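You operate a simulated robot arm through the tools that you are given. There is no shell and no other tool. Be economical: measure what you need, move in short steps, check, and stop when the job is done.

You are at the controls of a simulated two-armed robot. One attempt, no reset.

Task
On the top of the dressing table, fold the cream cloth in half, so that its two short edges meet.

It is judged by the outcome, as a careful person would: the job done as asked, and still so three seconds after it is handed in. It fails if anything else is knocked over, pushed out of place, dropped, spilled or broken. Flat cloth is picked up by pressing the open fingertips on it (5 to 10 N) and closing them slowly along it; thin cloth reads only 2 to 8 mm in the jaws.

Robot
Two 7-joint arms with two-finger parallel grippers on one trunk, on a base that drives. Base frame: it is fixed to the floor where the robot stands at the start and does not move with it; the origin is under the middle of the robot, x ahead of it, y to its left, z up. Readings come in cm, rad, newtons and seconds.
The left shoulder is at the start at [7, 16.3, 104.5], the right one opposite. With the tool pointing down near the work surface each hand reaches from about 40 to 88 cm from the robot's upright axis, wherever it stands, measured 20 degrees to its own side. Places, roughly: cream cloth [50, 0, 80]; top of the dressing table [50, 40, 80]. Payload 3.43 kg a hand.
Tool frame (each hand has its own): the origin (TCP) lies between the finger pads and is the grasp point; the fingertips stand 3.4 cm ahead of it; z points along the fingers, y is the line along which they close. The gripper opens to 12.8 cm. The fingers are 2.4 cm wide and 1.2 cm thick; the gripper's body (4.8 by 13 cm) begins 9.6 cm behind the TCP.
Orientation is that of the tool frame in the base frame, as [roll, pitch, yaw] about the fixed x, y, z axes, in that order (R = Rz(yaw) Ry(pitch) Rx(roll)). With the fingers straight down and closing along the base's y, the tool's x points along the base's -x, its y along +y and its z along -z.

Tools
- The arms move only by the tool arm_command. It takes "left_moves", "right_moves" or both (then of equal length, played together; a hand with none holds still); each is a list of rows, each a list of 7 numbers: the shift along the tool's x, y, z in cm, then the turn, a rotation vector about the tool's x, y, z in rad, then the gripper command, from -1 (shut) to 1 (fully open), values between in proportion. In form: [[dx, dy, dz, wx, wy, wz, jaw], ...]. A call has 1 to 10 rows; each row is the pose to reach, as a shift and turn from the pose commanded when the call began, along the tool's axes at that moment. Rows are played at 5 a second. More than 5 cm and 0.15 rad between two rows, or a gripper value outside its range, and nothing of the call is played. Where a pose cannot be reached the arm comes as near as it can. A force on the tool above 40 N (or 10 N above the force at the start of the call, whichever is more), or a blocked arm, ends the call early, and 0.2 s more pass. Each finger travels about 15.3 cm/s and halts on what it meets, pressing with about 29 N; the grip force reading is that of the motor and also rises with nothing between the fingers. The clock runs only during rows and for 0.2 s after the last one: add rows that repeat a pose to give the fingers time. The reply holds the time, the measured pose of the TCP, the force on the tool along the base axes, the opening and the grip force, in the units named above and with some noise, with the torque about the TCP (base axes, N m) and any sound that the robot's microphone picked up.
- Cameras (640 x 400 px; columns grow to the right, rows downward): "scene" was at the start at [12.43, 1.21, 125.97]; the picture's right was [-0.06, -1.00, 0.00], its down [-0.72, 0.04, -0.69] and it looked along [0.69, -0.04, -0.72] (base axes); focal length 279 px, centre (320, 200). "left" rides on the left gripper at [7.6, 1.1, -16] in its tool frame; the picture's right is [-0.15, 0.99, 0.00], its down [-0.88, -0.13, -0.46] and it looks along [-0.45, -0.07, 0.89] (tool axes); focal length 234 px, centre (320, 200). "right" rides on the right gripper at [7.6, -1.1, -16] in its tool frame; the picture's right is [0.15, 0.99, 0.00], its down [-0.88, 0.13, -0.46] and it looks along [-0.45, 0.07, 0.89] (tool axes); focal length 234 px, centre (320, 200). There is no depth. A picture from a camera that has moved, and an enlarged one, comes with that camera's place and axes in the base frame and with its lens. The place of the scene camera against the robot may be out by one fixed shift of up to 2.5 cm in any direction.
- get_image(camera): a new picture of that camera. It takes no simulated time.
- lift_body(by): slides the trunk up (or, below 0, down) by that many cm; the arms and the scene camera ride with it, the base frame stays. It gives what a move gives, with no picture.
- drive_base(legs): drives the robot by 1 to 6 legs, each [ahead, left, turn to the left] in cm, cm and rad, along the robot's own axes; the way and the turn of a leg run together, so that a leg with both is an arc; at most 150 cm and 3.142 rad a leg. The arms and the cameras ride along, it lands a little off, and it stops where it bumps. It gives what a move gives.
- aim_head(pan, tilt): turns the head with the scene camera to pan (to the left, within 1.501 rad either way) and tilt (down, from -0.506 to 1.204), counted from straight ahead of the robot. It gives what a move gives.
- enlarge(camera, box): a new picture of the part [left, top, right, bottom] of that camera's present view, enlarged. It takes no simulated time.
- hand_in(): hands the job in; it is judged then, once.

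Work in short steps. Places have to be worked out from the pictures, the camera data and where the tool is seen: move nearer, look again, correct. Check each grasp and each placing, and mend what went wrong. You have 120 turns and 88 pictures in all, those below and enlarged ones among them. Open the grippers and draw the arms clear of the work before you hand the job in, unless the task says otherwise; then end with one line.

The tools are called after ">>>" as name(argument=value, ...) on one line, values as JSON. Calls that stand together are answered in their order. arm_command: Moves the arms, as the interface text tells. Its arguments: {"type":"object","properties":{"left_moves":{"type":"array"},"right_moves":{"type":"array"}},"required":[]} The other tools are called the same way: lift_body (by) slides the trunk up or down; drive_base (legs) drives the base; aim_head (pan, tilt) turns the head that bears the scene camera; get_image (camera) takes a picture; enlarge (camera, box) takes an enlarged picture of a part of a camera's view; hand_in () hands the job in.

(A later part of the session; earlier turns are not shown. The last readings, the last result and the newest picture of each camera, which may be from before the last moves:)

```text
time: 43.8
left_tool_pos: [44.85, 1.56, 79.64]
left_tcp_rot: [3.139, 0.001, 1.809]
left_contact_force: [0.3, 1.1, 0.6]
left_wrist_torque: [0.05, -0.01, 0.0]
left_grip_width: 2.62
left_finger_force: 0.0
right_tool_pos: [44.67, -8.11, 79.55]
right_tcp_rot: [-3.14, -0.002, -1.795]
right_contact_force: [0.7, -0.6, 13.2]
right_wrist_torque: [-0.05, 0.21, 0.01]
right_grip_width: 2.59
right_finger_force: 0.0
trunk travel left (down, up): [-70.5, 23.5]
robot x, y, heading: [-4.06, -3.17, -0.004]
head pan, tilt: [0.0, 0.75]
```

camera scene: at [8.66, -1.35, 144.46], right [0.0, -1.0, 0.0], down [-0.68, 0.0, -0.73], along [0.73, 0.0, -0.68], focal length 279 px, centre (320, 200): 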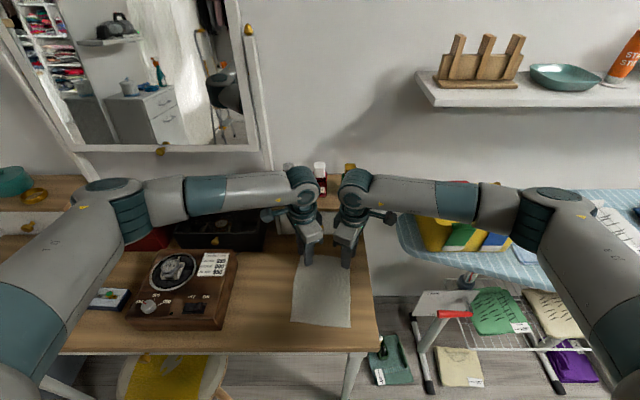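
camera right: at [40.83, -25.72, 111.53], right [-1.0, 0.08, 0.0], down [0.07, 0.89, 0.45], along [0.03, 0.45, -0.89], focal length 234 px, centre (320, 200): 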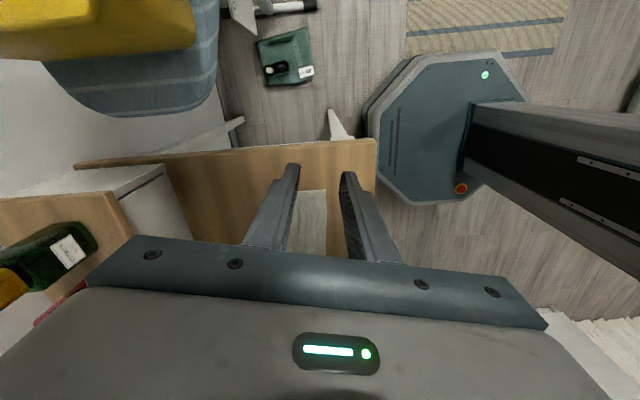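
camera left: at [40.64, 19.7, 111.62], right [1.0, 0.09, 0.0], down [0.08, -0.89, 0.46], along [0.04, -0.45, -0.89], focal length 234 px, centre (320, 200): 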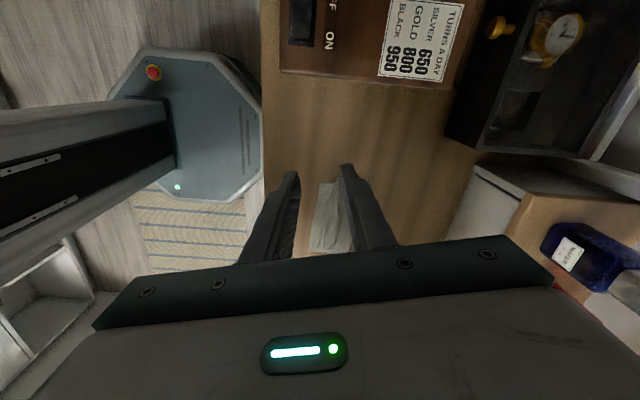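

The right is at 13 N and the left is just touching. I trim both and close slowly.

>>> arm_command(left_moves=[[0, 0, 0.1, 0, 0, 0, -0.59], [0, 0, 0.1, 0, 0, 0, -0.63], [0, 0, 0.1, 0, 0, 0, -0.67], [0, 0, 0.1, 0, 0, 0, -0.71], [0, 0, 0.1, 0, 0, 0, -0.76], [0, 0, 0.1, 0, 0, 0, -0.81], [0, 0, 0.1, 0, 0, 0, -0.87], [0, 0, 0.1, 0, 0, 0, -0.93], [0, 0, 0.1, 0, 0, 0, -1], [0, 0, 0.1, 0, 0, 0, -1]], right_moves=[[0, 0, -0.04, 0, 0, 0, -0.59], [0, 0, -0.04, 0, 0, 0, -0.63], [0, 0, -0.04, 0, 0, 0, -0.67], [0, 0, -0.04, 0, 0, 0, -0.71], [0, 0, -0.04, 0, 0, 0, -0.76], [0, 0, -0.04, 0, 0, 0, -0.81], [0, 0, -0.04, 0, 0, 0, -0.87], [0, 0, -0.04, 0, 0, 0, -0.93], [0, 0, -0.04, 0, 0, 0, -1], [0, 0, -0.04, 0, 0, 0, -1]])

>>> enlarge(camera="left", box=[250, 120, 390, 230])

>>> enlarge(camera="right", box=[250, 120, 390, 230])

```text
time: 46.0
left_tool_pos: [44.76, 1.45, 79.58]
left_tcp_rot: [3.139, 0.003, 1.808]
left_contact_force: [-1.0, -1.8, 7.0]
left_wrist_torque: [-0.06, 0.03, 0.0]
left_grip_width: 0.16
left_finger_force: 29.2
right_tool_pos: [44.59, -8.01, 79.52]
right_tcp_rot: [-3.141, -0.001, -1.795]
right_contact_force: [1.0, 3.6, 18.1]
right_wrist_torque: [0.09, 0.06, -0.04]
right_grip_width: 0.28
right_finger_force: 29.2
trunk travel left (down, up): [-70.5, 23.5]
robot x, y, heading: [-3.72, -2.89, 0.002]
head pan, tilt: [0.0, 0.75]
```

```text
3.64 times, centred on (320, 175) of left
camera zoom: at [44.02, 9.04, 95.53], right [1.0, 0.09, 0.0], down [0.08, -0.89, 0.46], along [0.04, -0.45, -0.89], focal length 852 px, centre (320, 291)
```

zoom: 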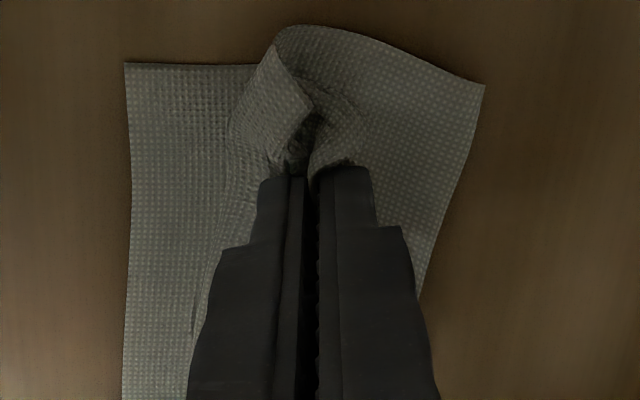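

```text
3.64 times, centred on (320, 175) of right
camera zoom: at [43.92, -15.66, 95.47], right [-1.0, 0.08, 0.0], down [0.07, 0.89, 0.45], along [0.04, 0.45, -0.89], focal length 852 px, centre (320, 291)
```

zoom: 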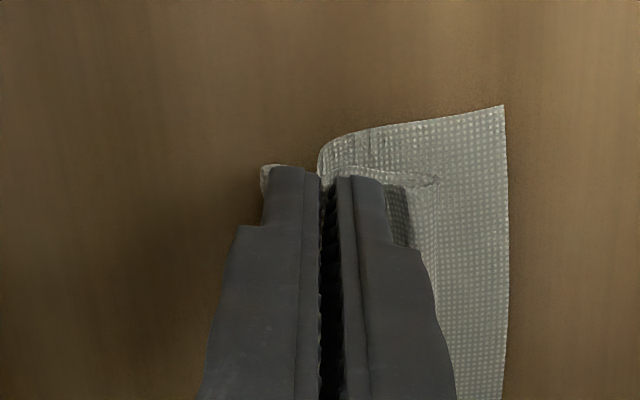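

The left edge looks cleanly caught with the corner flipped upright. The right (2.8 mm) probably caught the crease too, so I open it and lift both a bit to check.

>>> arm_command(left_moves=[[0, 0, 0, 0, 0, 0, -1], [0, 0, 0, 0, 0, 0, -1], [0, 0, 0, 0, 0, 0, -1], [0, 0, 0, 0, 0, 0, -1], [0, 0, -0.7, 0, 0, 0, -1], [0, 0, -1.4, 0, 0, 0, -1], [0, 0, -2, 0, 0, 0, -1]], right_moves=[[0, 0, 0.0, 0, 0, 0, -0.9], [0, 0, 0, 0, 0, 0, -0.75], [0, 0, 0, 0, 0, 0, -0.6], [0, 0, 0, 0, 0, 0, -0.55], [0, 0, -1, 0, 0, 0, -0.55], [0, 0, -3, 0, 0, 0, -0.55], [0, 0, -4, 0, 0, 0, -0.55]])

>>> enlarge(camera="left", box=[240, 100, 400, 230])

>>> enlarge(camera="right", box=[240, 120, 400, 250])

```text
time: 47.6
left_tool_pos: [44.94, 1.63, 81.4]
left_tcp_rot: [3.139, 0.001, 1.808]
left_contact_force: [0.4, 0.0, -0.2]
left_wrist_torque: [0.0, 0.01, 0.02]
left_grip_width: 0.17
left_finger_force: 29.3
right_tool_pos: [44.76, -7.96, 83.44]
right_tcp_rot: [3.14, 0.0, -1.795]
right_contact_force: [0.5, 0.5, -0.4]
right_wrist_torque: [0.01, 0.0, -0.04]
right_grip_width: 2.9
right_finger_force: 0.2
trunk travel left (down, up): [-70.5, 23.5]
robot x, y, heading: [-4.24, -3.34, 0.001]
head pan, tilt: [0.0, 0.75]
```

```text
3.08 times, centred on (320, 165) of left
camera zoom: at [44.19, 9.05, 97.36], right [1.0, 0.09, 0.0], down [0.08, -0.89, 0.46], along [0.04, -0.45, -0.89], focal length 720 px, centre (320, 308)
```

zoom: 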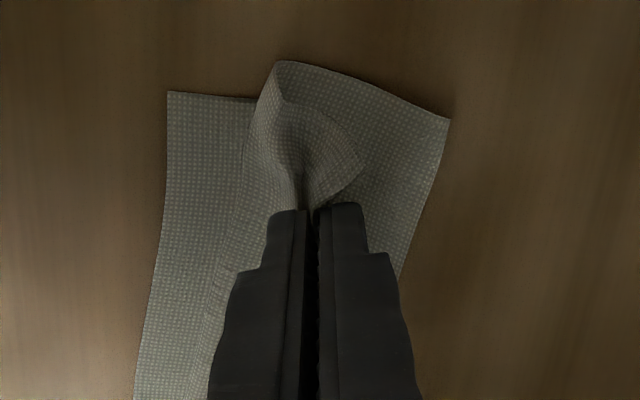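

```text
3.08 times, centred on (320, 185) of right
camera zoom: at [44.15, -15.67, 99.35], right [-1.0, 0.08, 0.0], down [0.07, 0.89, 0.45], along [0.03, 0.45, -0.89], focal length 720 px, centre (320, 246)
```

zoom: 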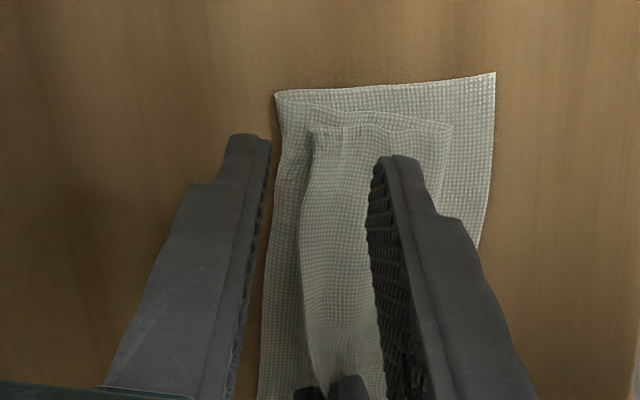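

The left holds the tail cleanly. On the right, I re-aim with a narrower 1.6 cm opening around the tail edge (x≈45.1), with the outer finger tilted slightly higher so it won't pull the crease.

>>> arm_command(left_moves=[[0.3, 0.07, 0, 0, 0, 0, -1], [0.58, 0.14, 0, 0, 0, 0, -1], [0.58, 0.14, 0, 0, 0, 0, -1], [0.58, 0.14, 0, 0, 0, 0, -1], [0.58, 0.14, 0, 0, 0, 0, -1], [0.58, 0.14, 0, 0, 0, 0, -1]], right_moves=[[0, 0.3, 0, 0.03, 0, 0, -0.75], [-0.35, 0.55, 0, 0.06, 0, 0, -0.75], [-0.35, 0.55, 1, 0.06, 0, 0, -0.75], [-0.35, 0.55, 2.4, 0.06, 0, 0, -0.75], [-0.35, 0.55, 3.4, 0.06, 0, 0, -0.75], [-0.35, 0.55, 3.4, 0.06, 0, 0, -0.75]])

>>> enlarge(camera="right", box=[240, 120, 400, 250])

```text
time: 49.0
left_tool_pos: [44.91, 2.14, 81.44]
left_tcp_rot: [3.139, 0.0, 1.808]
left_contact_force: [0.5, 1.2, 0.2]
left_wrist_torque: [0.01, -0.01, 0.03]
left_grip_width: 0.18
left_finger_force: 29.2
right_tool_pos: [44.1, -7.6, 80.08]
right_tcp_rot: [-3.083, -0.002, -1.796]
right_contact_force: [-0.6, -0.9, -0.1]
right_wrist_torque: [-0.04, 0.03, -0.04]
right_grip_width: 1.61
right_finger_force: 0.0
trunk travel left (down, up): [-70.5, 23.5]
robot x, y, heading: [-3.9, -3.51, 0.0]
head pan, tilt: [0.0, 0.75]
```

```text
3.08 times, centred on (320, 185) of right
camera zoom: at [42.65, -15.02, 95.98], right [-1.0, 0.08, -0.06], down [0.04, 0.89, 0.45], along [0.09, 0.44, -0.89], focal length 720 px, centre (320, 246)
```

zoom: 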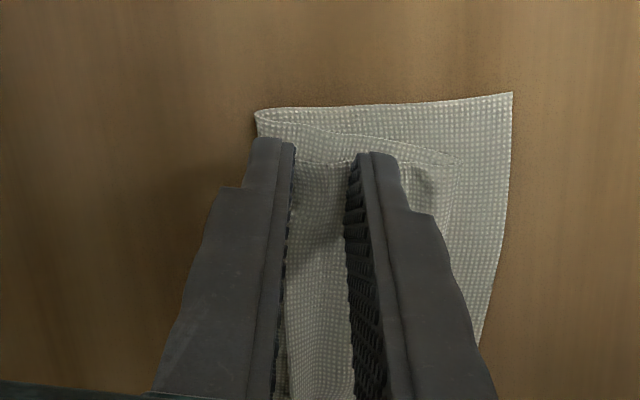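

The tail edge lies just inside the outer finger. I descend the last bit to contact.

>>> arm_command(right_moves=[[0, 0, 0.2, 0, 0, 0, -0.75], [0, 0, 0.35, 0, 0, 0, -0.75], [0, 0, 0.45, 0, 0, 0, -0.75], [0, 0, 0.45, 0, 0, 0, -0.75]])

```text
time: 50.0
left_tool_pos: [44.88, 2.02, 81.45]
left_tcp_rot: [3.141, -0.001, 1.808]
left_contact_force: [-0.7, -0.5, 0.5]
left_wrist_torque: [0.01, 0.0, -0.03]
left_grip_width: 0.15
left_finger_force: 29.3
right_tool_pos: [44.11, -7.57, 79.75]
right_tcp_rot: [-3.08, -0.002, -1.795]
right_contact_force: [-0.7, -0.7, 7.9]
right_wrist_torque: [0.02, 0.17, -0.02]
right_grip_width: 1.55
right_finger_force: 0.0
trunk travel left (down, up): [-70.5, 23.5]
robot x, y, heading: [-3.76, -3.28, -0.004]
head pan, tilt: [0.0, 0.75]
```

Contact is about 8 N. I close slowly and then lift 2 cm.

>>> arm_command(right_moves=[[0, 0, 0, 0, 0, 0, -0.79], [0, 0, 0, 0, 0, 0, -0.83], [0, 0, 0, 0, 0, 0, -0.87], [0, 0, 0, 0, 0, 0, -0.91], [0, 0, 0, 0, 0, 0, -0.95], [0, 0, 0, 0, 0, 0, -1], [0, 0, 0, 0, 0, 0, -1], [0, 0, -0.6, 0, 0, 0, -1], [0, 0, -1.2, 0, 0, 0, -1], [0, 0, -2, 0, 0, 0, -1]])

>>> enlarge(camera="right", box=[240, 120, 400, 250])

>>> enlarge(camera="scene", box=[280, 250, 370, 330])

```text
time: 52.2
left_tool_pos: [44.93, 2.12, 81.59]
left_tcp_rot: [3.14, -0.001, 1.808]
left_contact_force: [-0.8, -0.1, 0.6]
left_wrist_torque: [0.02, -0.01, 0.02]
left_grip_width: 0.21
left_finger_force: 28.7
right_tool_pos: [44.21, -7.5, 81.55]
right_tcp_rot: [-3.084, -0.002, -1.796]
right_contact_force: [0.1, -0.2, 0.5]
right_wrist_torque: [-0.02, 0.01, 0.0]
right_grip_width: 0.19
right_finger_force: 29.1
trunk travel left (down, up): [-70.5, 23.5]
robot x, y, heading: [-3.88, -2.98, 0.0]
head pan, tilt: [0.0, 0.75]
```

```text
3.08 times, centred on (320, 185) of right
camera zoom: at [42.59, -14.95, 97.5], right [-1.0, 0.08, -0.06], down [0.04, 0.89, 0.45], along [0.09, 0.44, -0.89], focal length 720 px, centre (320, 246)
```

zoom: 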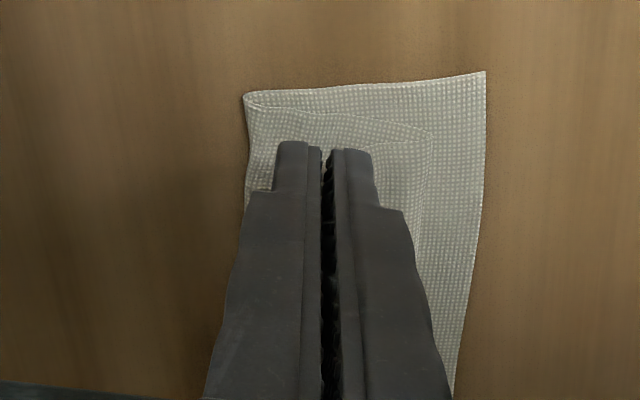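

```text
5.00 times, centred on (325, 290) of scene
camera zoom: at [8.71, -1.34, 144.45], right [0.0, -1.0, 0.0], down [-0.68, 0.0, -0.73], along [0.73, 0.0, -0.68], focal length 1397 px, centre (295, -250)
```

zoom: 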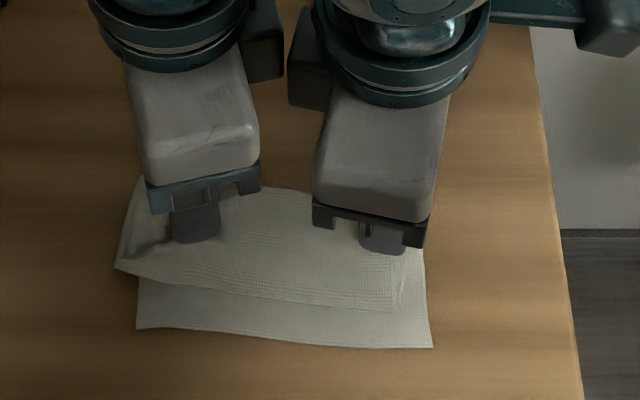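

Both edges are held with the layers flat below. I lift the whole top layer up and forward so it hangs straight, which frees the tail and lets the crease re-form at the true half (x≈49).

>>> arm_command(left_moves=[[-0.1, 0.4, -1.2, 0, 0, 0, -1], [-0.3, 1.2, -2.6, 0, 0, 0, -1], [-0.5, 2.1, -4, 0, 0, 0, -1], [-0.75, 3.1, -5.5, 0, 0, 0, -1], [-0.9, 3.8, -6.8, 0, 0, 0, -1], [-1.0, 4.18, -7.5, 0, 0, 0, -1], [-1.0, 4.18, -7.5, 0, 0, 0, -1]], right_moves=[[-0.15, -0.6, -1.2, 0, 0, 0, -1], [-0.35, -1.6, -2.6, -0.02, 0, 0, -1], [-0.6, -2.7, -4, -0.04, 0, 0, -1], [-0.85, -3.9, -5.5, -0.06, 0, 0, -1], [-1.0, -4.8, -6.8, -0.06, 0, 0, -1], [-1.12, -5.3, -7.5, -0.06, 0, 0, -1], [-1.12, -5.3, -7.5, -0.06, 0, 0, -1]])

>>> get_image(camera="left")

>>> enlarge(camera="scene", box=[270, 230, 380, 330])

```text
time: 53.8
left_tool_pos: [49.33, 2.1, 89.16]
left_tcp_rot: [3.141, 0.001, 1.808]
left_contact_force: [0.0, 0.3, -0.6]
left_wrist_torque: [0.04, 0.0, -0.01]
left_grip_width: 0.19
left_finger_force: 28.9
right_tool_pos: [49.04, -7.56, 89.53]
right_tcp_rot: [3.142, -0.002, -1.795]
right_contact_force: [-0.3, -1.0, 0.6]
right_wrist_torque: [0.02, -0.02, -0.01]
right_grip_width: 0.17
right_finger_force: 29.5
trunk travel left (down, up): [-70.5, 23.5]
robot x, y, heading: [-4.09, -3.23, -0.004]
head pan, tilt: [0.0, 0.75]
```

```text
15 pictures are left
camera left: at [48.5, 9.58, 105.02], right [1.0, 0.09, 0.0], down [0.08, -0.89, 0.46], along [0.04, -0.45, -0.89], focal length 234 px, centre (320, 200)
```

left: 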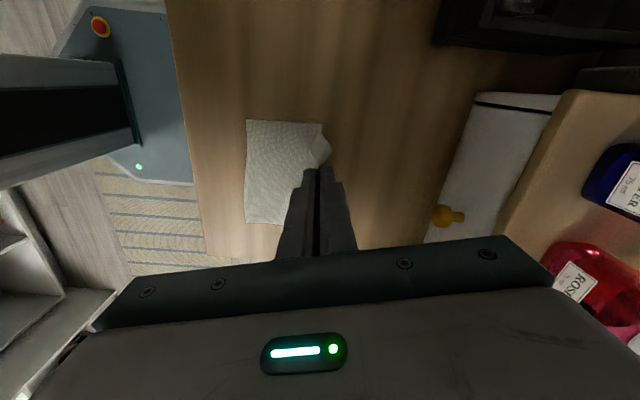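

```text
4.00 times, centred on (325, 280) of scene
camera zoom: at [8.71, -1.35, 144.45], right [0.0, -1.0, 0.0], down [-0.68, 0.0, -0.73], along [0.73, 0.0, -0.68], focal length 1118 px, centre (300, -120)
```

zoom: 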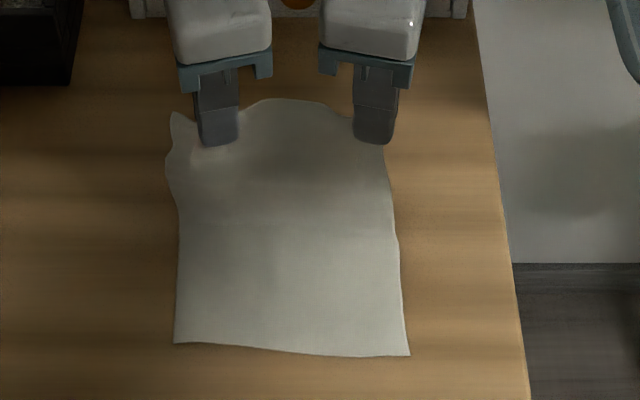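

The cloth now hangs cleanly with the tail undone, and the near edge is at x≈39.3 to 40.1. I swing the hands in an arc toward the near edge, spreading the right by about 1 cm to straighten the edge and tilting the bodies slightly back, ending just above the surface.

>>> arm_command(left_moves=[[0.37, -1.56, 0.2, 0, 0, 0, -1], [0.75, -3.11, 0.6, -0.04, 0, 0, -1], [1.12, -4.67, 1.5, -0.08, 0, 0, -1], [1.47, -6.12, 2.8, -0.12, 0, 0, -1], [1.8, -7.48, 4.4, -0.16, 0, 0, -1], [2.06, -8.55, 6.1, -0.2, 0, 0, -1], [2.22, -9.23, 7.6, -0.2, 0, 0, -1], [2.22, -9.23, 7.6, -0.2, 0, 0, -1]], right_moves=[[0.55, 1.52, 0.3, 0, 0, 0, -1], [1.1, 3.03, 0.8, 0.04, 0, 0, -1], [1.68, 4.64, 1.8, 0.08, 0, 0, -1], [2.21, 6.06, 3.1, 0.12, 0, 0, -1], [2.67, 7.39, 4.7, 0.16, 0, 0, -1], [3.0, 8.45, 6.4, 0.2, 0, 0, -1], [3.17, 9.18, 7.9, 0.2, 0, 0, -1], [3.17, 9.18, 7.9, 0.2, 0, 0, -1]])

>>> get_image(camera="left")

>>> get_image(camera="right")

```text
time: 55.6
left_tool_pos: [39.88, 2.17, 81.43]
left_tcp_rot: [2.94, 0.003, 1.808]
left_contact_force: [-1.0, -7.5, 0.5]
left_wrist_torque: [-0.24, 0.03, -0.06]
left_grip_width: 0.15
left_finger_force: 28.6
right_tool_pos: [39.43, -8.48, 81.33]
right_tcp_rot: [-2.944, -0.002, -1.796]
right_contact_force: [0.1, 7.5, -0.2]
right_wrist_torque: [0.21, 0.03, 0.08]
right_grip_width: 0.16
right_finger_force: 28.6
trunk travel left (down, up): [-70.5, 23.5]
robot x, y, heading: [-3.86, -3.13, 0.002]
head pan, tilt: [0.0, 0.75]
```

```text
13 pictures are left
camera left: at [36.06, 8.9, 97.21], right [0.98, 0.09, 0.2], down [-0.01, -0.91, 0.42], along [0.22, -0.41, -0.89], focal length 234 px, centre (320, 200)
```

left: 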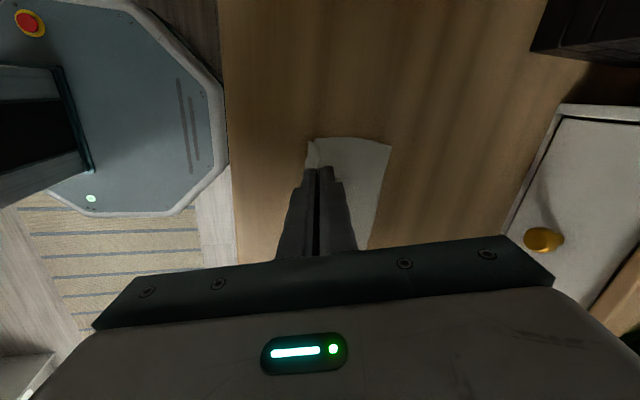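

```text
12 pictures are left
camera right: at [35.73, -15.49, 97.28], right [-0.98, 0.07, -0.2], down [-0.02, 0.91, 0.42], along [0.21, 0.41, -0.89], focal length 234 px, centre (320, 200)
```

right: 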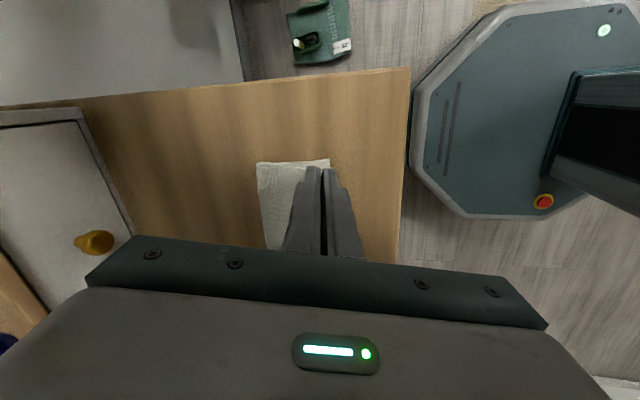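

The edges line up well and the edge is taut (7.5 N). I ease the tension slightly and lower until light contact.

>>> arm_command(left_moves=[[0, -0.1, 0.5, 0, 0, 0, -1], [0, -0.2, 0.9, 0, 0, 0, -1], [0, -0.25, 1.2, 0, 0, 0, -1], [0, -0.25, 1.2, 0, 0, 0, -1]], right_moves=[[-0.1, 0.1, 0.5, 0, 0, 0, -1], [-0.2, 0.2, 0.9, 0, 0, 0, -1], [-0.2, 0.25, 1.2, 0, 0, 0, -1], [-0.2, 0.25, 1.2, 0, 0, 0, -1]])

```text
time: 56.6
left_tool_pos: [39.87, 2.26, 80.12]
left_tcp_rot: [2.939, 0.003, 1.812]
left_contact_force: [9.1, 5.6, -0.9]
left_wrist_torque: [-1.61, 1.19, 0.09]
left_grip_width: 0.16
left_finger_force: 28.8
right_tool_pos: [39.47, -8.4, 80.29]
right_tcp_rot: [-2.942, -0.002, -1.796]
right_contact_force: [-9.4, -6.5, 2.1]
right_wrist_torque: [1.83, -1.17, 0.87]
right_grip_width: 0.18
right_finger_force: 29.0
trunk travel left (down, up): [-70.5, 23.5]
robot x, y, heading: [-3.97, -3.38, -0.001]
head pan, tilt: [0.0, 0.75]
```

Equal and opposite forces show the hands are touching each other. I separate them 0.3 cm and lower the last few millimetres.

>>> arm_command(left_moves=[[0.15, 0, 0, 0, 0, 0, -1], [0.15, 0, 0.2, 0, 0, 0, -1], [0.15, 0, 0.2, 0, 0, 0, -1]], right_moves=[[0.2, 0, 0, 0, 0, 0, -1], [0.2, 0, 0.3, 0, 0, 0, -1], [0.2, 0, 0.3, 0, 0, 0, -1]])

```text
time: 57.4
left_tool_pos: [39.74, 2.09, 79.95]
left_tcp_rot: [2.941, 0.001, 1.807]
left_contact_force: [-1.0, -9.6, 0.9]
left_wrist_torque: [-0.29, 0.03, -0.1]
left_grip_width: 0.18
left_finger_force: 28.9
right_tool_pos: [39.52, -8.66, 80.1]
right_tcp_rot: [-2.942, 0.001, -1.794]
right_contact_force: [0.6, 9.1, 0.0]
right_wrist_torque: [0.31, 0.02, 0.09]
right_grip_width: 0.19
right_finger_force: 28.9
trunk travel left (down, up): [-70.5, 23.5]
robot x, y, heading: [-4.27, -3.31, -0.001]
head pan, tilt: [0.0, 0.75]
```

Only cloth tension is left now. I lower a bit further to find the surface.

>>> arm_command(left_moves=[[0, 0, 0.2, 0, 0, 0, -1], [0, 0, 0.3, 0, 0, 0, -1], [0, 0, 0.3, 0, 0, 0, -1]], right_moves=[[0, 0, 0.2, 0, 0, 0, -1], [0, 0, 0.4, 0, 0, 0, -1], [0, 0, 0.4, 0, 0, 0, -1]])

```text
time: 58.2
left_tool_pos: [39.91, 2.43, 79.78]
left_tcp_rot: [2.939, 0.002, 1.807]
left_contact_force: [-1.0, -13.2, 0.7]
left_wrist_torque: [-0.44, 0.03, -0.16]
left_grip_width: 0.17
left_finger_force: 29.3
right_tool_pos: [39.44, -8.5, 79.7]
right_tcp_rot: [-2.941, 0.001, -1.795]
right_contact_force: [0.7, 12.7, 8.2]
right_wrist_torque: [0.42, 0.02, 0.12]
right_grip_width: 0.15
right_finger_force: 28.9
trunk travel left (down, up): [-70.5, 23.5]
robot x, y, heading: [-4.1, -3.34, 0.005]
head pan, tilt: [0.0, 0.75]
```

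Contact is made. I ease up slightly, open the jaws, and sweep the open hands toward -x just above the cloth so the standing edge falls outward onto the near edge.

>>> arm_command(left_moves=[[0, 0, -0.1, 0, 0, 0, -1], [0, 0, -0.1, 0, 0, 0, -0.9], [0, 0, -0.1, 0, 0, 0, -0.75], [0, 0, -0.1, 0, 0, 0, -0.65], [0, 0, -0.1, 0, 0, 0, -0.65], [0.1, -0.6, -0.2, 0, 0, 0, -0.65], [0.3, -1.3, -0.35, 0, 0, 0, -0.65], [0.5, -2.0, -0.5, 0, 0, 0, -0.65], [0.7, -2.8, -0.8, 0, 0, 0, -0.65]], right_moves=[[0, 0, -0.15, 0, 0, 0, -1], [0, 0, -0.15, 0, 0, 0, -0.9], [0, 0, -0.15, 0, 0, 0, -0.75], [0, 0, -0.15, 0, 0, 0, -0.65], [0, 0, -0.15, 0, 0, 0, -0.65], [0.1, 0.6, -0.25, 0, 0, 0, -0.65], [0.3, 1.3, -0.4, 0, 0, 0, -0.65], [0.5, 2.0, -0.55, 0, 0, 0, -0.65], [0.7, 2.8, -0.85, 0, 0, 0, -0.65]])

>>> arm_command(left_moves=[[0, 0, -2, 0, 0, 0, -0.65], [0, 0, -5, 0, 0, 0, -0.65], [2, 0, -8, 0, 0, 0, -0.65], [5, 0, -11, 0, 0, 0, -0.65], [8, 0, -13, 0, 0, 0, -0.65], [11, 0, -13, 0, 0, 0, -0.65], [11, 0, -13, 0, 0, 0, -0.65]], right_moves=[[0, 0, -2, 0, 0, 0, -0.65], [0, 0, -5, 0, 0, 0, -0.65], [2, 0, -8, 0, 0, 0, -0.65], [5, 0, -11, 0, 0, 0, -0.65], [8, 0, -13, 0, 0, 0, -0.65], [11, 0, -13, 0, 0, 0, -0.65], [11, 0, -13, 0, 0, 0, -0.65]])

>>> enlarge(camera="scene", box=[290, 260, 360, 325])

```text
time: 60.2
left_tool_pos: [36.87, 2.2, 80.03]
left_tcp_rot: [2.941, 0.001, 1.807]
left_contact_force: [1.0, 0.2, 0.0]
left_wrist_torque: [0.0, -0.03, -0.01]
left_grip_width: 2.24
left_finger_force: 0.0
right_tool_pos: [36.58, -8.71, 79.9]
right_tcp_rot: [-2.942, -0.005, -1.795]
right_contact_force: [1.0, -0.1, 5.0]
right_wrist_torque: [0.03, 0.02, -0.01]
right_grip_width: 2.1
right_finger_force: 0.0
trunk travel left (down, up): [-70.5, 23.5]
robot x, y, heading: [-3.92, -3.16, -0.001]
head pan, tilt: [0.0, 0.75]
```

```text
time: 61.8
left_tool_pos: [35.78, 10.96, 91.65]
left_tcp_rot: [2.941, 0.0, 1.809]
left_contact_force: [-0.1, -1.0, 0.4]
left_wrist_torque: [0.0, 0.02, -0.01]
left_grip_width: 2.25
left_finger_force: 0.0
left hand out of reach, approached as far as the arm can: row 5, 6, 7
right_tool_pos: [35.71, -17.05, 91.54]
right_tcp_rot: [-2.943, -0.001, -1.795]
right_contact_force: [0.3, 1.0, 0.0]
right_wrist_torque: [-0.02, -0.02, 0.0]
right_grip_width: 2.24
right_finger_force: 0.0
right hand out of reach, approached as far as the arm can: row 5, 6, 7
trunk travel left (down, up): [-70.5, 23.5]
robot x, y, heading: [-3.96, -2.8, 0.003]
head pan, tilt: [0.0, 0.75]
```

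```text
6.15 times, centred on (325, 292) of scene
camera zoom: at [8.73, -1.35, 144.45], right [0.0, -1.0, 0.0], down [-0.68, 0.0, -0.73], along [0.73, 0.0, -0.68], focal length 1719 px, centre (289, -369)
```

zoom: 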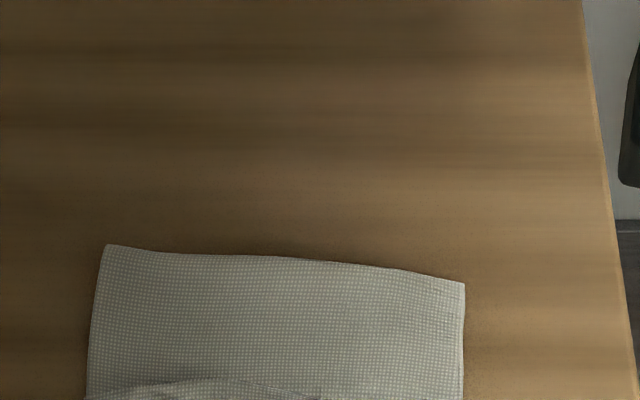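

The cloth slid toward -x a little, so I look at the whole of it.

>>> enlarge(camera="scene", box=[285, 290, 365, 345])

```text
7.27 times, centred on (325, 318) of scene
camera zoom: at [8.73, -1.35, 144.45], right [0.0, -1.0, 0.0], down [-0.68, 0.0, -0.73], along [0.73, 0.0, -0.68], focal length 2032 px, centre (284, -654)
```

zoom: 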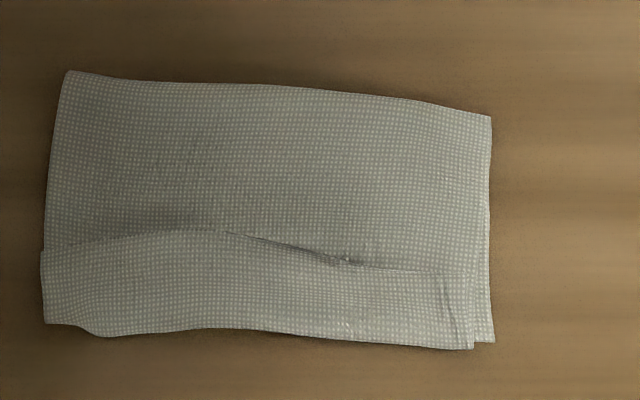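

The bottom edges are together, but about 2.7 cm of the top edge has again flopped back on top (its free edge is at x≈37.2 to 38). I'll repeat with a smaller bite, a purely rearward tilt and a release from slightly above. First I back the base 5 cm and level the hands.

>>> drive_base(legs=[[-5, 0, 0]])

>>> arm_command(left_moves=[[0, 0, 0, 0.1, 0, 0, -0.78], [0, 0, 0, 0.2, 0, 0, -0.78], [0, 0, 0, 0.2, 0, 0, -0.78]], right_moves=[[0, 0, 0, -0.1, 0, 0, -0.78], [0, 0, 0, -0.2, 0, 0, -0.78], [0, 0, 0, -0.2, 0, 0, -0.78]])

```text
time: 62.7
left_tool_pos: [30.96, 10.89, 91.65]
left_tcp_rot: [2.942, 0.002, 1.808]
left_contact_force: [-0.8, -0.2, -0.2]
left_wrist_torque: [0.01, 0.02, -0.01]
left_grip_width: 2.23
left_finger_force: 0.0
right_tool_pos: [30.85, -17.1, 91.47]
right_tcp_rot: [-2.944, -0.004, -1.796]
right_contact_force: [-0.7, -0.2, 0.8]
right_wrist_torque: [0.0, 0.01, -0.01]
right_grip_width: 2.22
right_finger_force: 0.0
trunk travel left (down, up): [-70.5, 23.5]
robot x, y, heading: [-8.94, -3.15, -0.005]
head pan, tilt: [0.0, 0.75]
```

```text
time: 63.5
left_tool_pos: [30.9, 10.81, 91.79]
left_tcp_rot: [3.141, -0.002, 1.808]
left_contact_force: [0.1, -0.1, -0.1]
left_wrist_torque: [0.03, -0.01, 0.01]
left_grip_width: 1.45
left_finger_force: 0.0
right_tool_pos: [30.79, -17.14, 91.64]
right_tcp_rot: [3.141, -0.002, -1.795]
right_contact_force: [0.0, 0.1, -1.2]
right_wrist_torque: [0.03, 0.01, 0.0]
right_grip_width: 1.4
right_finger_force: 0.0
trunk travel left (down, up): [-70.5, 23.5]
robot x, y, heading: [-8.98, -3.0, 0.002]
head pan, tilt: [0.0, 0.75]
```

Level now. I move to hover over the tail edge on both sides.

>>> arm_command(left_moves=[[-2.4, 1.2, 0, 0, 0, 0, -0.78], [-4.8, 2.4, 0, 0, 0, 0, -0.78], [-7.2, 3.6, 0, 0, 0, 0, -0.78], [-9.27, 4.76, 2, 0, 0, 0, -0.78], [-9.27, 4.76, 5, 0, 0, 0, -0.78], [-9.27, 4.76, 8, 0, 0, 0, -0.78], [-9.27, 4.76, 10, 0, 0, 0, -0.78], [-9.27, 4.76, 10, 0, 0, 0, -0.78]], right_moves=[[-2.8, -1, 0, 0, 0, 0, -0.78], [-5.6, -2, 0, 0, 0, 0, -0.78], [-8.4, -3, 0, 0, 0, 0, -0.78], [-11.06, -3.79, 2, 0, 0, 0, -0.78], [-11.06, -3.79, 5, 0, 0, 0, -0.78], [-11.06, -3.79, 8, 0, 0, 0, -0.78], [-11.06, -3.79, 10, 0, 0, 0, -0.78], [-11.06, -3.79, 10, 0, 0, 0, -0.78]])

>>> enlarge(camera="left", box=[240, 110, 400, 230])

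>>> enlarge(camera="right", box=[240, 110, 400, 230])

```text
time: 65.3
left_tool_pos: [37.57, 3.09, 81.86]
left_tcp_rot: [3.14, 0.0, 1.809]
left_contact_force: [-0.3, 1.2, 1.2]
left_wrist_torque: [-0.02, -0.02, 0.01]
left_grip_width: 1.42
left_finger_force: 0.1
right_tool_pos: [36.93, -7.19, 81.44]
right_tcp_rot: [3.14, -0.002, -1.796]
right_contact_force: [-0.2, 0.2, 0.4]
right_wrist_torque: [0.0, 0.01, 0.0]
right_grip_width: 1.42
right_finger_force: 0.0
trunk travel left (down, up): [-70.5, 23.5]
robot x, y, heading: [-9.34, -2.77, 0.0]
head pan, tilt: [0.0, 0.75]
```

```text
3.33 times, centred on (320, 170) of left
camera zoom: at [36.93, 10.54, 97.73], right [1.0, 0.09, 0.0], down [0.08, -0.89, 0.46], along [0.04, -0.45, -0.89], focal length 781 px, centre (320, 300)
```

zoom: 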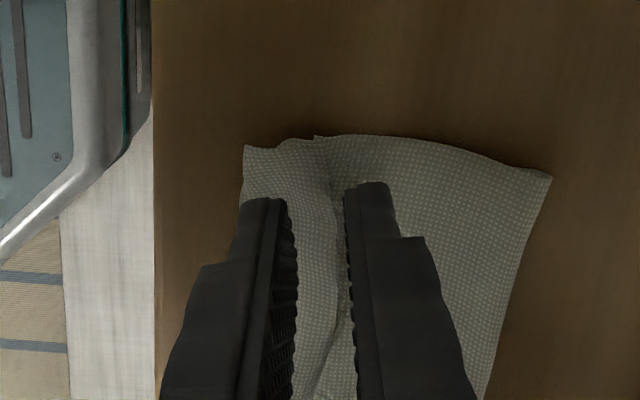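

```text
3.33 times, centred on (320, 170) of right
camera zoom: at [36.45, -14.77, 97.37], right [-1.0, 0.08, 0.0], down [0.07, 0.89, 0.45], along [0.03, 0.45, -0.89], focal length 781 px, centre (320, 300)
```

zoom: 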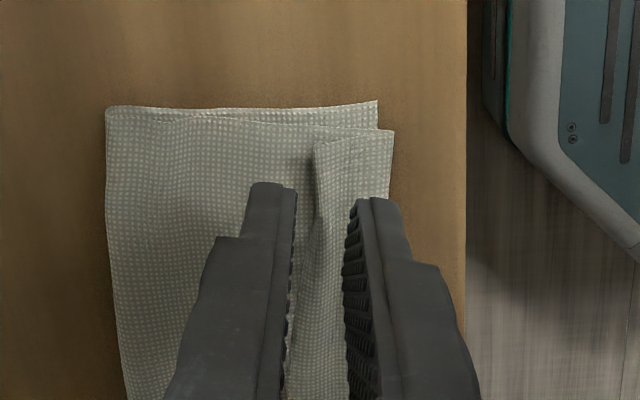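

The tail edge is between the jaws on both sides. I descend to contact.

>>> arm_command(left_moves=[[0, 0, 1.2, 0, 0, 0, -0.78], [0, 0, 1.8, 0, 0, 0, -0.78], [0, 0, 2.2, 0, 0, 0, -0.78], [0, 0, 2.2, 0, 0, 0, -0.78]], right_moves=[[0, 0, 1, 0, 0, 0, -0.78], [0, 0, 1.5, 0, 0, 0, -0.78], [0, 0, 1.8, 0, 0, 0, -0.78], [0, 0, 1.8, 0, 0, 0, -0.78]])

```text
time: 66.3
left_tool_pos: [37.77, 3.02, 79.55]
left_tcp_rot: [3.14, 0.0, 1.808]
left_contact_force: [0.0, 1.1, 11.5]
left_wrist_torque: [0.04, 0.08, -0.02]
left_grip_width: 1.39
left_finger_force: 0.1
right_tool_pos: [36.97, -7.13, 79.69]
right_tcp_rot: [3.14, -0.001, -1.797]
right_contact_force: [0.3, 0.1, -0.2]
right_wrist_torque: [0.02, 0.03, -0.01]
right_grip_width: 1.44
right_finger_force: 0.1
trunk travel left (down, up): [-70.5, 23.5]
robot x, y, heading: [-9.07, -2.72, -0.003]
head pan, tilt: [0.0, 0.75]
```

The left is at 11 N. I bring the right down 0.15 and ease the left slightly.

>>> arm_command(left_moves=[[0, 0, -0.04, 0, 0, 0, -0.78], [0, 0, -0.04, 0, 0, 0, -0.78]], right_moves=[[0, 0, 0.12, 0, 0, 0, -0.78], [0, 0, 0.16, 0, 0, 0, -0.78]])

```text
time: 66.9
left_tool_pos: [37.61, 2.94, 79.67]
left_tcp_rot: [3.14, 0.001, 1.81]
left_contact_force: [1.7, 0.5, 11.7]
left_wrist_torque: [-0.01, -0.01, 0.01]
left_grip_width: 1.36
left_finger_force: 0.1
right_tool_pos: [37.02, -7.19, 79.63]
right_tcp_rot: [-3.14, -0.004, -1.795]
right_contact_force: [-1.2, -0.8, 5.5]
right_wrist_torque: [-0.02, 0.04, -0.03]
right_grip_width: 1.39
right_finger_force: 0.2
trunk travel left (down, up): [-70.5, 23.5]
robot x, y, heading: [-9.13, -3.11, 0.001]
head pan, tilt: [0.0, 0.75]
```

Good pressure on both. I close slowly and lift 2 cm.

>>> arm_command(left_moves=[[0, 0, -0.02, 0, 0, 0, -0.82], [0, 0, -0.02, 0, 0, 0, -0.86], [0, 0, -0.02, 0, 0, 0, -0.9], [0, 0, -0.02, 0, 0, 0, -0.94], [0, 0, -0.02, 0, 0, 0, -1], [0, 0, -0.02, 0, 0, 0, -1], [0, 0, -0.02, 0, 0, 0, -1], [0, 0, -0.6, 0, 0, 0, -1], [0, 0, -1.3, 0, 0, 0, -1], [0, 0, -2, 0, 0, 0, -1]], right_moves=[[0, 0, 0, 0, 0, 0, -0.82], [0, 0, 0, 0, 0, 0, -0.86], [0, 0, 0, 0, 0, 0, -0.9], [0, 0, 0, 0, 0, 0, -0.94], [0, 0, 0, 0, 0, 0, -1], [0, 0, 0, 0, 0, 0, -1], [0, 0, 0, 0, 0, 0, -1], [0, 0, -0.6, 0, 0, 0, -1], [0, 0, -1.3, 0, 0, 0, -1], [0, 0, -2, 0, 0, 0, -1]])

>>> enlarge(camera="scene", box=[265, 260, 385, 350])

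```text
time: 69.1
left_tool_pos: [37.56, 3.0, 81.4]
left_tcp_rot: [-3.141, -0.001, 1.809]
left_contact_force: [-0.5, -0.7, 0.3]
left_wrist_torque: [0.0, -0.06, 0.01]
left_grip_width: 0.17
left_finger_force: 29.0
right_tool_pos: [37.06, -7.1, 81.64]
right_tcp_rot: [3.14, -0.001, -1.798]
right_contact_force: [0.5, 0.6, 0.1]
right_wrist_torque: [0.04, 0.0, 0.0]
right_grip_width: 0.17
right_finger_force: 29.2
trunk travel left (down, up): [-70.5, 23.5]
robot x, y, heading: [-9.33, -2.98, 0.001]
head pan, tilt: [0.0, 0.75]
```

```text
4.44 times, centred on (325, 305) of scene
camera zoom: at [3.85, -1.34, 144.44], right [0.0, -1.0, 0.0], down [-0.68, 0.0, -0.73], along [0.73, 0.0, -0.68], focal length 1242 px, centre (298, -267)
```

zoom: 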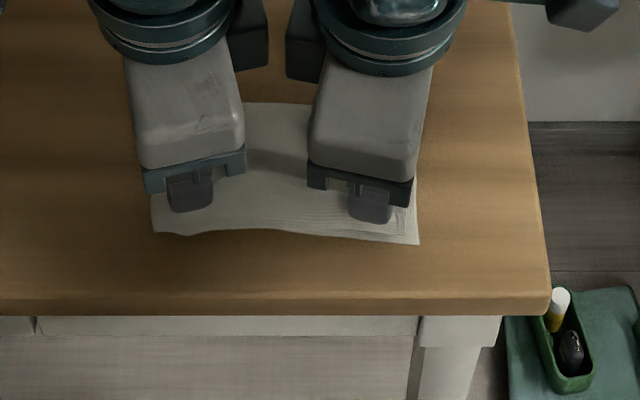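

Both are gripping (1.7 mm). I lift up and forward so the top half hangs straight over the true crease line at x≈45.

>>> arm_command(left_moves=[[-0.2, 0.8, -1.3, 0, 0, 0, -1], [-0.5, 2, -2.6, 0, 0, 0, -1], [-0.85, 3.5, -4, 0, 0, 0, -1], [-1.2, 5, -5.5, 0, 0, 0, -1], [-1.5, 6.3, -6.6, 0, 0, 0, -1], [-1.73, 7.19, -7.4, 0, 0, 0, -1], [-1.73, 7.19, -7.4, 0, 0, 0, -1]], right_moves=[[-0.2, -0.9, -1.2, 0, 0, 0, -1], [-0.5, -2.2, -2.5, 0, 0, 0, -1], [-0.85, -3.8, -3.9, 0, 0, 0, -1], [-1.2, -5.4, -5.3, 0, 0, 0, -1], [-1.55, -6.8, -6.4, 0, 0, 0, -1], [-1.78, -7.8, -7.2, 0, 0, 0, -1], [-1.78, -7.8, -7.2, 0, 0, 0, -1]])

>>> enlarge(camera="scene", box=[265, 250, 385, 350])

```text
time: 70.7
left_tool_pos: [44.95, 2.93, 88.89]
left_tcp_rot: [-3.141, 0.001, 1.808]
left_contact_force: [-0.2, 0.7, 0.7]
left_wrist_torque: [0.02, 0.01, 0.0]
left_grip_width: 0.19
left_finger_force: 28.9
right_tool_pos: [45.16, -7.07, 88.8]
right_tcp_rot: [3.14, -0.003, -1.797]
right_contact_force: [-0.6, 0.8, -0.5]
right_wrist_torque: [-0.01, 0.01, 0.0]
right_grip_width: 0.18
right_finger_force: 29.5
trunk travel left (down, up): [-70.5, 23.5]
robot x, y, heading: [-9.01, -3.08, 0.001]
head pan, tilt: [0.0, 0.75]
```

```text
4.00 times, centred on (325, 300) of scene
camera zoom: at [3.85, -1.33, 144.45], right [0.0, -1.0, 0.0], down [-0.68, 0.0, -0.73], along [0.73, 0.0, -0.68], focal length 1118 px, centre (300, -200)
```

zoom: 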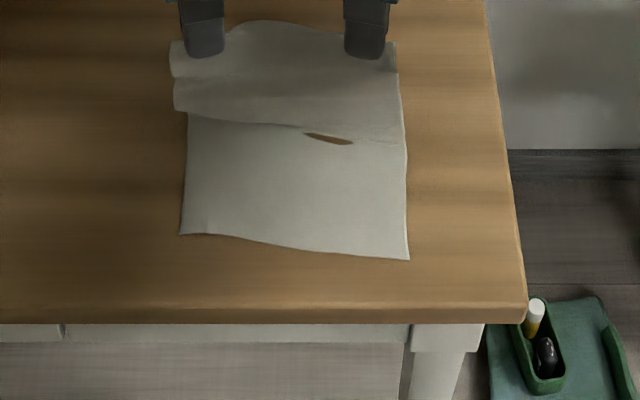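

The top half is free again. This time I'll first pull it just taut, with the left hand over x≈46.6 and the right over 45.3 and spread slightly. That puts the crease at the true half before folding in a constant-radius arc.

>>> arm_command(left_moves=[[-0.3, 0.7, 0, 0, 0, 0, -1], [-0.68, 1.53, -0.3, 0, 0, 0, -1], [-0.68, 1.53, -0.5, 0, 0, 0, -1], [-0.68, 1.53, -0.5, 0, 0, 0, -1]], right_moves=[[0.2, -0.25, -0.2, 0, 0, 0, -1], [0.4, -0.5, -0.5, 0, 0, 0, -1], [0.4, -0.5, -0.7, 0, 0, 0, -1], [0.4, -0.5, -0.7, 0, 0, 0, -1]])

>>> enlarge(camera="scene", box=[265, 250, 385, 350])

```text
time: 71.7
left_tool_pos: [45.88, 2.86, 88.97]
left_tcp_rot: [3.14, 0.0, 1.81]
left_contact_force: [-0.8, -3.2, -0.2]
left_wrist_torque: [-0.14, 0.02, 0.01]
left_grip_width: 0.16
left_finger_force: 29.1
left hand out of reach, approached as far as the arm can: row 2, 3, 4
right_tool_pos: [45.35, -7.66, 89.43]
right_tcp_rot: [3.139, -0.002, -1.797]
right_contact_force: [-0.2, 2.8, -0.4]
right_wrist_torque: [0.08, -0.02, 0.01]
right_grip_width: 0.2
right_finger_force: 28.3
trunk travel left (down, up): [-70.5, 23.5]
robot x, y, heading: [-9.03, -2.71, 0.002]
head pan, tilt: [0.0, 0.75]
```

```text
4.00 times, centred on (325, 300) of scene
camera zoom: at [3.8, -1.38, 144.46], right [0.0, -1.0, 0.0], down [-0.68, 0.0, -0.73], along [0.73, 0.0, -0.68], focal length 1118 px, centre (300, -200)
```

zoom: 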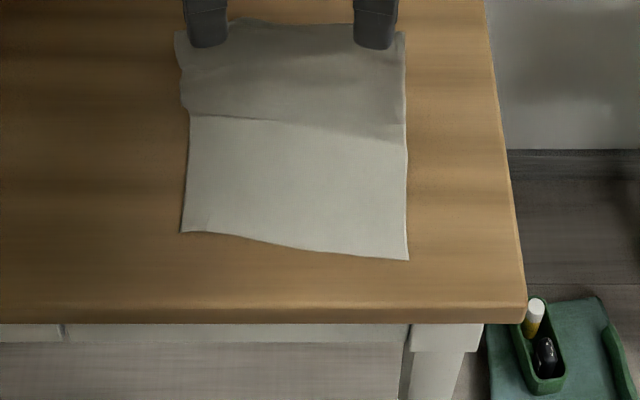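

The left hand hit its yaw limit and there is still slack. I raise both hands 0.8 cm and drive the base forward 1 cm, which carries both hands +x and takes up the slack.

>>> arm_command(left_moves=[[0, 0, -0.4, 0, 0, 0, -1], [0, 0, -1.0, 0, 0, 0, -1], [0, 0, -1.0, 0, 0, 0, -1]], right_moves=[[0, 0, -0.3, 0, 0, 0, -1], [0, 0, -0.6, 0, 0, 0, -1], [0, 0, -0.6, 0, 0, 0, -1]])

>>> drive_base(legs=[[1.0, 0, 0]])

>>> enlarge(camera="scene", box=[265, 250, 385, 350])

```text
time: 72.5
left_tool_pos: [45.85, 2.84, 90.04]
left_tcp_rot: [3.139, 0.0, 1.812]
left_contact_force: [-0.5, -4.1, 0.4]
left_wrist_torque: [-0.14, 0.0, -0.04]
left_grip_width: 0.17
left_finger_force: 29.1
right_tool_pos: [45.33, -7.65, 89.99]
right_tcp_rot: [3.14, -0.003, -1.795]
right_contact_force: [0.7, 4.1, 0.0]
right_wrist_torque: [0.1, 0.01, -0.02]
right_grip_width: 0.23
right_finger_force: 29.2
trunk travel left (down, up): [-70.5, 23.5]
robot x, y, heading: [-8.94, -3.2, -0.002]
head pan, tilt: [0.0, 0.75]
```

```text
time: 73.2
left_tool_pos: [46.58, 2.95, 90.06]
left_tcp_rot: [3.137, -0.001, 1.813]
left_contact_force: [0.1, -3.2, 0.7]
left_wrist_torque: [-0.14, -0.05, -0.02]
left_grip_width: 0.15
left_finger_force: 28.8
right_tool_pos: [46.14, -7.7, 90.15]
right_tcp_rot: [3.141, -0.002, -1.795]
right_contact_force: [-0.6, 4.7, -0.5]
right_wrist_torque: [0.11, -0.03, 0.03]
right_grip_width: 0.17
right_finger_force: 29.1
trunk travel left (down, up): [-70.5, 23.5]
robot x, y, heading: [-7.84, -2.67, -0.003]
head pan, tilt: [0.0, 0.75]
```

```text
4.00 times, centred on (325, 300) of scene
camera zoom: at [4.53, -1.35, 144.49], right [0.0, -1.0, 0.0], down [-0.68, 0.0, -0.73], along [0.73, 0.0, -0.68], focal length 1118 px, centre (300, -200)
```

zoom: 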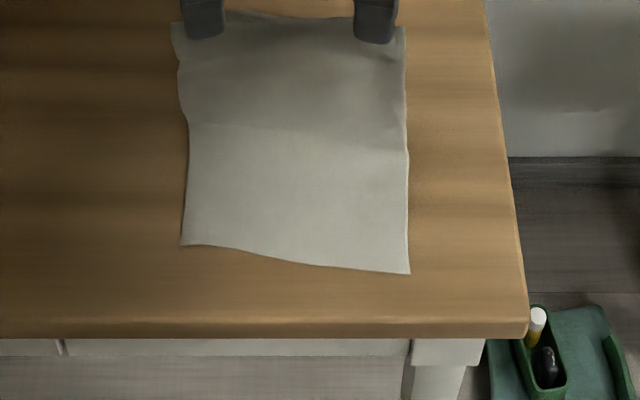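

Now it is nearly taut, with the near edge at x≈36.8 (left) and 35.0 (right), so the true crease is about 46.6 and 44.9. I swing a constant-radius arc to end about 2 cm above the near edge.

>>> arm_command(left_moves=[[0.46, -2.2, 0.46, -0.049, -0.012, 0, -1], [1.02, -4.82, 1.38, -0.097, -0.023, 0, -1], [1.48, -7.04, 3.1, -0.146, -0.035, 0, -1], [1.78, -8.59, 4.83, -0.194, -0.047, 0, -1], [1.91, -9.48, 6.77, -0.194, -0.047, 0, -1], [1.93, -9.89, 8.5, -0.194, -0.047, 0, -1], [1.93, -9.89, 8.5, -0.194, -0.047, 0, -1]], right_moves=[[0.86, 3.4, 0.55, 0.049, -0.012, 0, -1], [1.55, 5.99, 1.47, 0.097, -0.023, 0, -1], [2.13, 8.18, 3.19, 0.146, -0.035, 0, -1], [2.56, 9.7, 4.92, 0.194, -0.047, 0, -1], [2.84, 10.55, 6.86, 0.194, -0.047, 0, -1], [3.01, 10.93, 8.6, 0.194, -0.047, 0, -1], [3.01, 10.93, 8.6, 0.194, -0.047, 0, -1]])

```text
time: 74.8
left_tool_pos: [36.6, 2.5, 81.48]
left_tcp_rot: [2.944, 0.046, 1.807]
left_contact_force: [-0.2, -6.4, 0.3]
left_wrist_torque: [-0.2, 0.07, -0.09]
left_grip_width: 0.16
left_finger_force: 28.9
right_tool_pos: [34.89, -8.11, 81.46]
right_tcp_rot: [-2.95, 0.046, -1.79]
right_contact_force: [1.4, 6.3, -1.0]
right_wrist_torque: [0.2, -0.03, 0.04]
right_grip_width: 0.17
right_finger_force: 28.3
trunk travel left (down, up): [-70.5, 23.5]
robot x, y, heading: [-7.75, -3.14, 0.0]
head pan, tilt: [0.0, 0.75]
```

The arc is done and the edges hover about 2 cm above the near edge. I lower 1 cm, release, and withdraw straight back along the fingers.

>>> arm_command(left_moves=[[0, -0.1, 0.5, 0, 0, 0, -1], [0, -0.2, 1.1, 0, 0, 0, -1], [0, -0.2, 1.1, 0, 0, 0, -1], [0, -0.2, 1.1, 0, 0, 0, -0.6], [0, -0.2, 1.1, 0, 0, 0, -0.5], [0, -0.2, 1.1, 0, 0, 0, -0.5], [0, -0.2, 0.3, 0, 0, 0, -0.5], [0, -0.2, -1.5, 0, 0, 0, -0.5], [0, -0.2, -4.5, 0, 0, 0, -0.5], [0, -0.2, -7, 0, 0, 0, -0.5]], right_moves=[[0, 0.1, 0.5, 0, 0, 0, -1], [0, 0.2, 1.1, 0, 0, 0, -1], [0, 0.2, 1.1, 0, 0, 0, -1], [0, 0.2, 1.1, 0, 0, 0, -0.6], [0, 0.2, 1.1, 0, 0, 0, -0.5], [0, 0.2, 1.1, 0, 0, 0, -0.5], [0, 0.2, 0.3, 0, 0, 0, -0.5], [0, 0.2, -1.5, 0, 0, 0, -0.5], [0, 0.2, -4.5, 0, 0, 0, -0.5], [0, 0.2, -7, 0, 0, 0, -0.5]])

>>> enlarge(camera="scene", box=[275, 270, 375, 350])

```text
time: 77.0
left_tool_pos: [35.08, 2.43, 88.35]
left_tcp_rot: [2.945, 0.045, 1.806]
left_contact_force: [0.0, -0.4, 0.2]
left_wrist_torque: [-0.01, -0.01, 0.01]
left_grip_width: 3.21
left_finger_force: 0.0
right_tool_pos: [33.51, -8.2, 88.3]
right_tcp_rot: [-2.949, 0.045, -1.79]
right_contact_force: [0.4, -0.2, -0.3]
right_wrist_torque: [0.03, -0.02, 0.02]
right_grip_width: 3.19
right_finger_force: 0.1
trunk travel left (down, up): [-70.5, 23.5]
robot x, y, heading: [-8.23, -2.97, -0.0]
head pan, tilt: [0.0, 0.75]
```

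```text
5.00 times, centred on (325, 310) of scene
camera zoom: at [4.72, -1.35, 144.45], right [0.0, -1.0, 0.0], down [-0.68, 0.0, -0.73], along [0.73, 0.0, -0.68], focal length 1397 px, centre (295, -350)
```

zoom: 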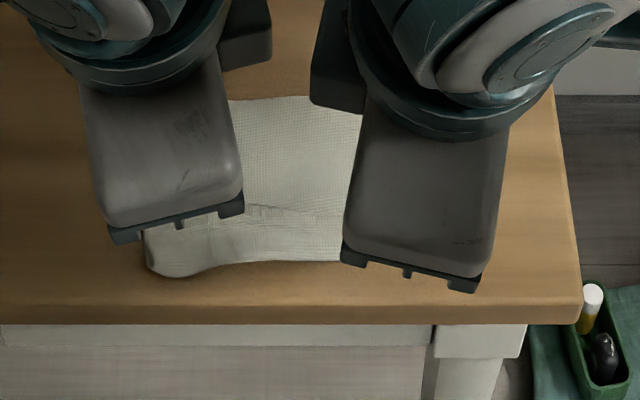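

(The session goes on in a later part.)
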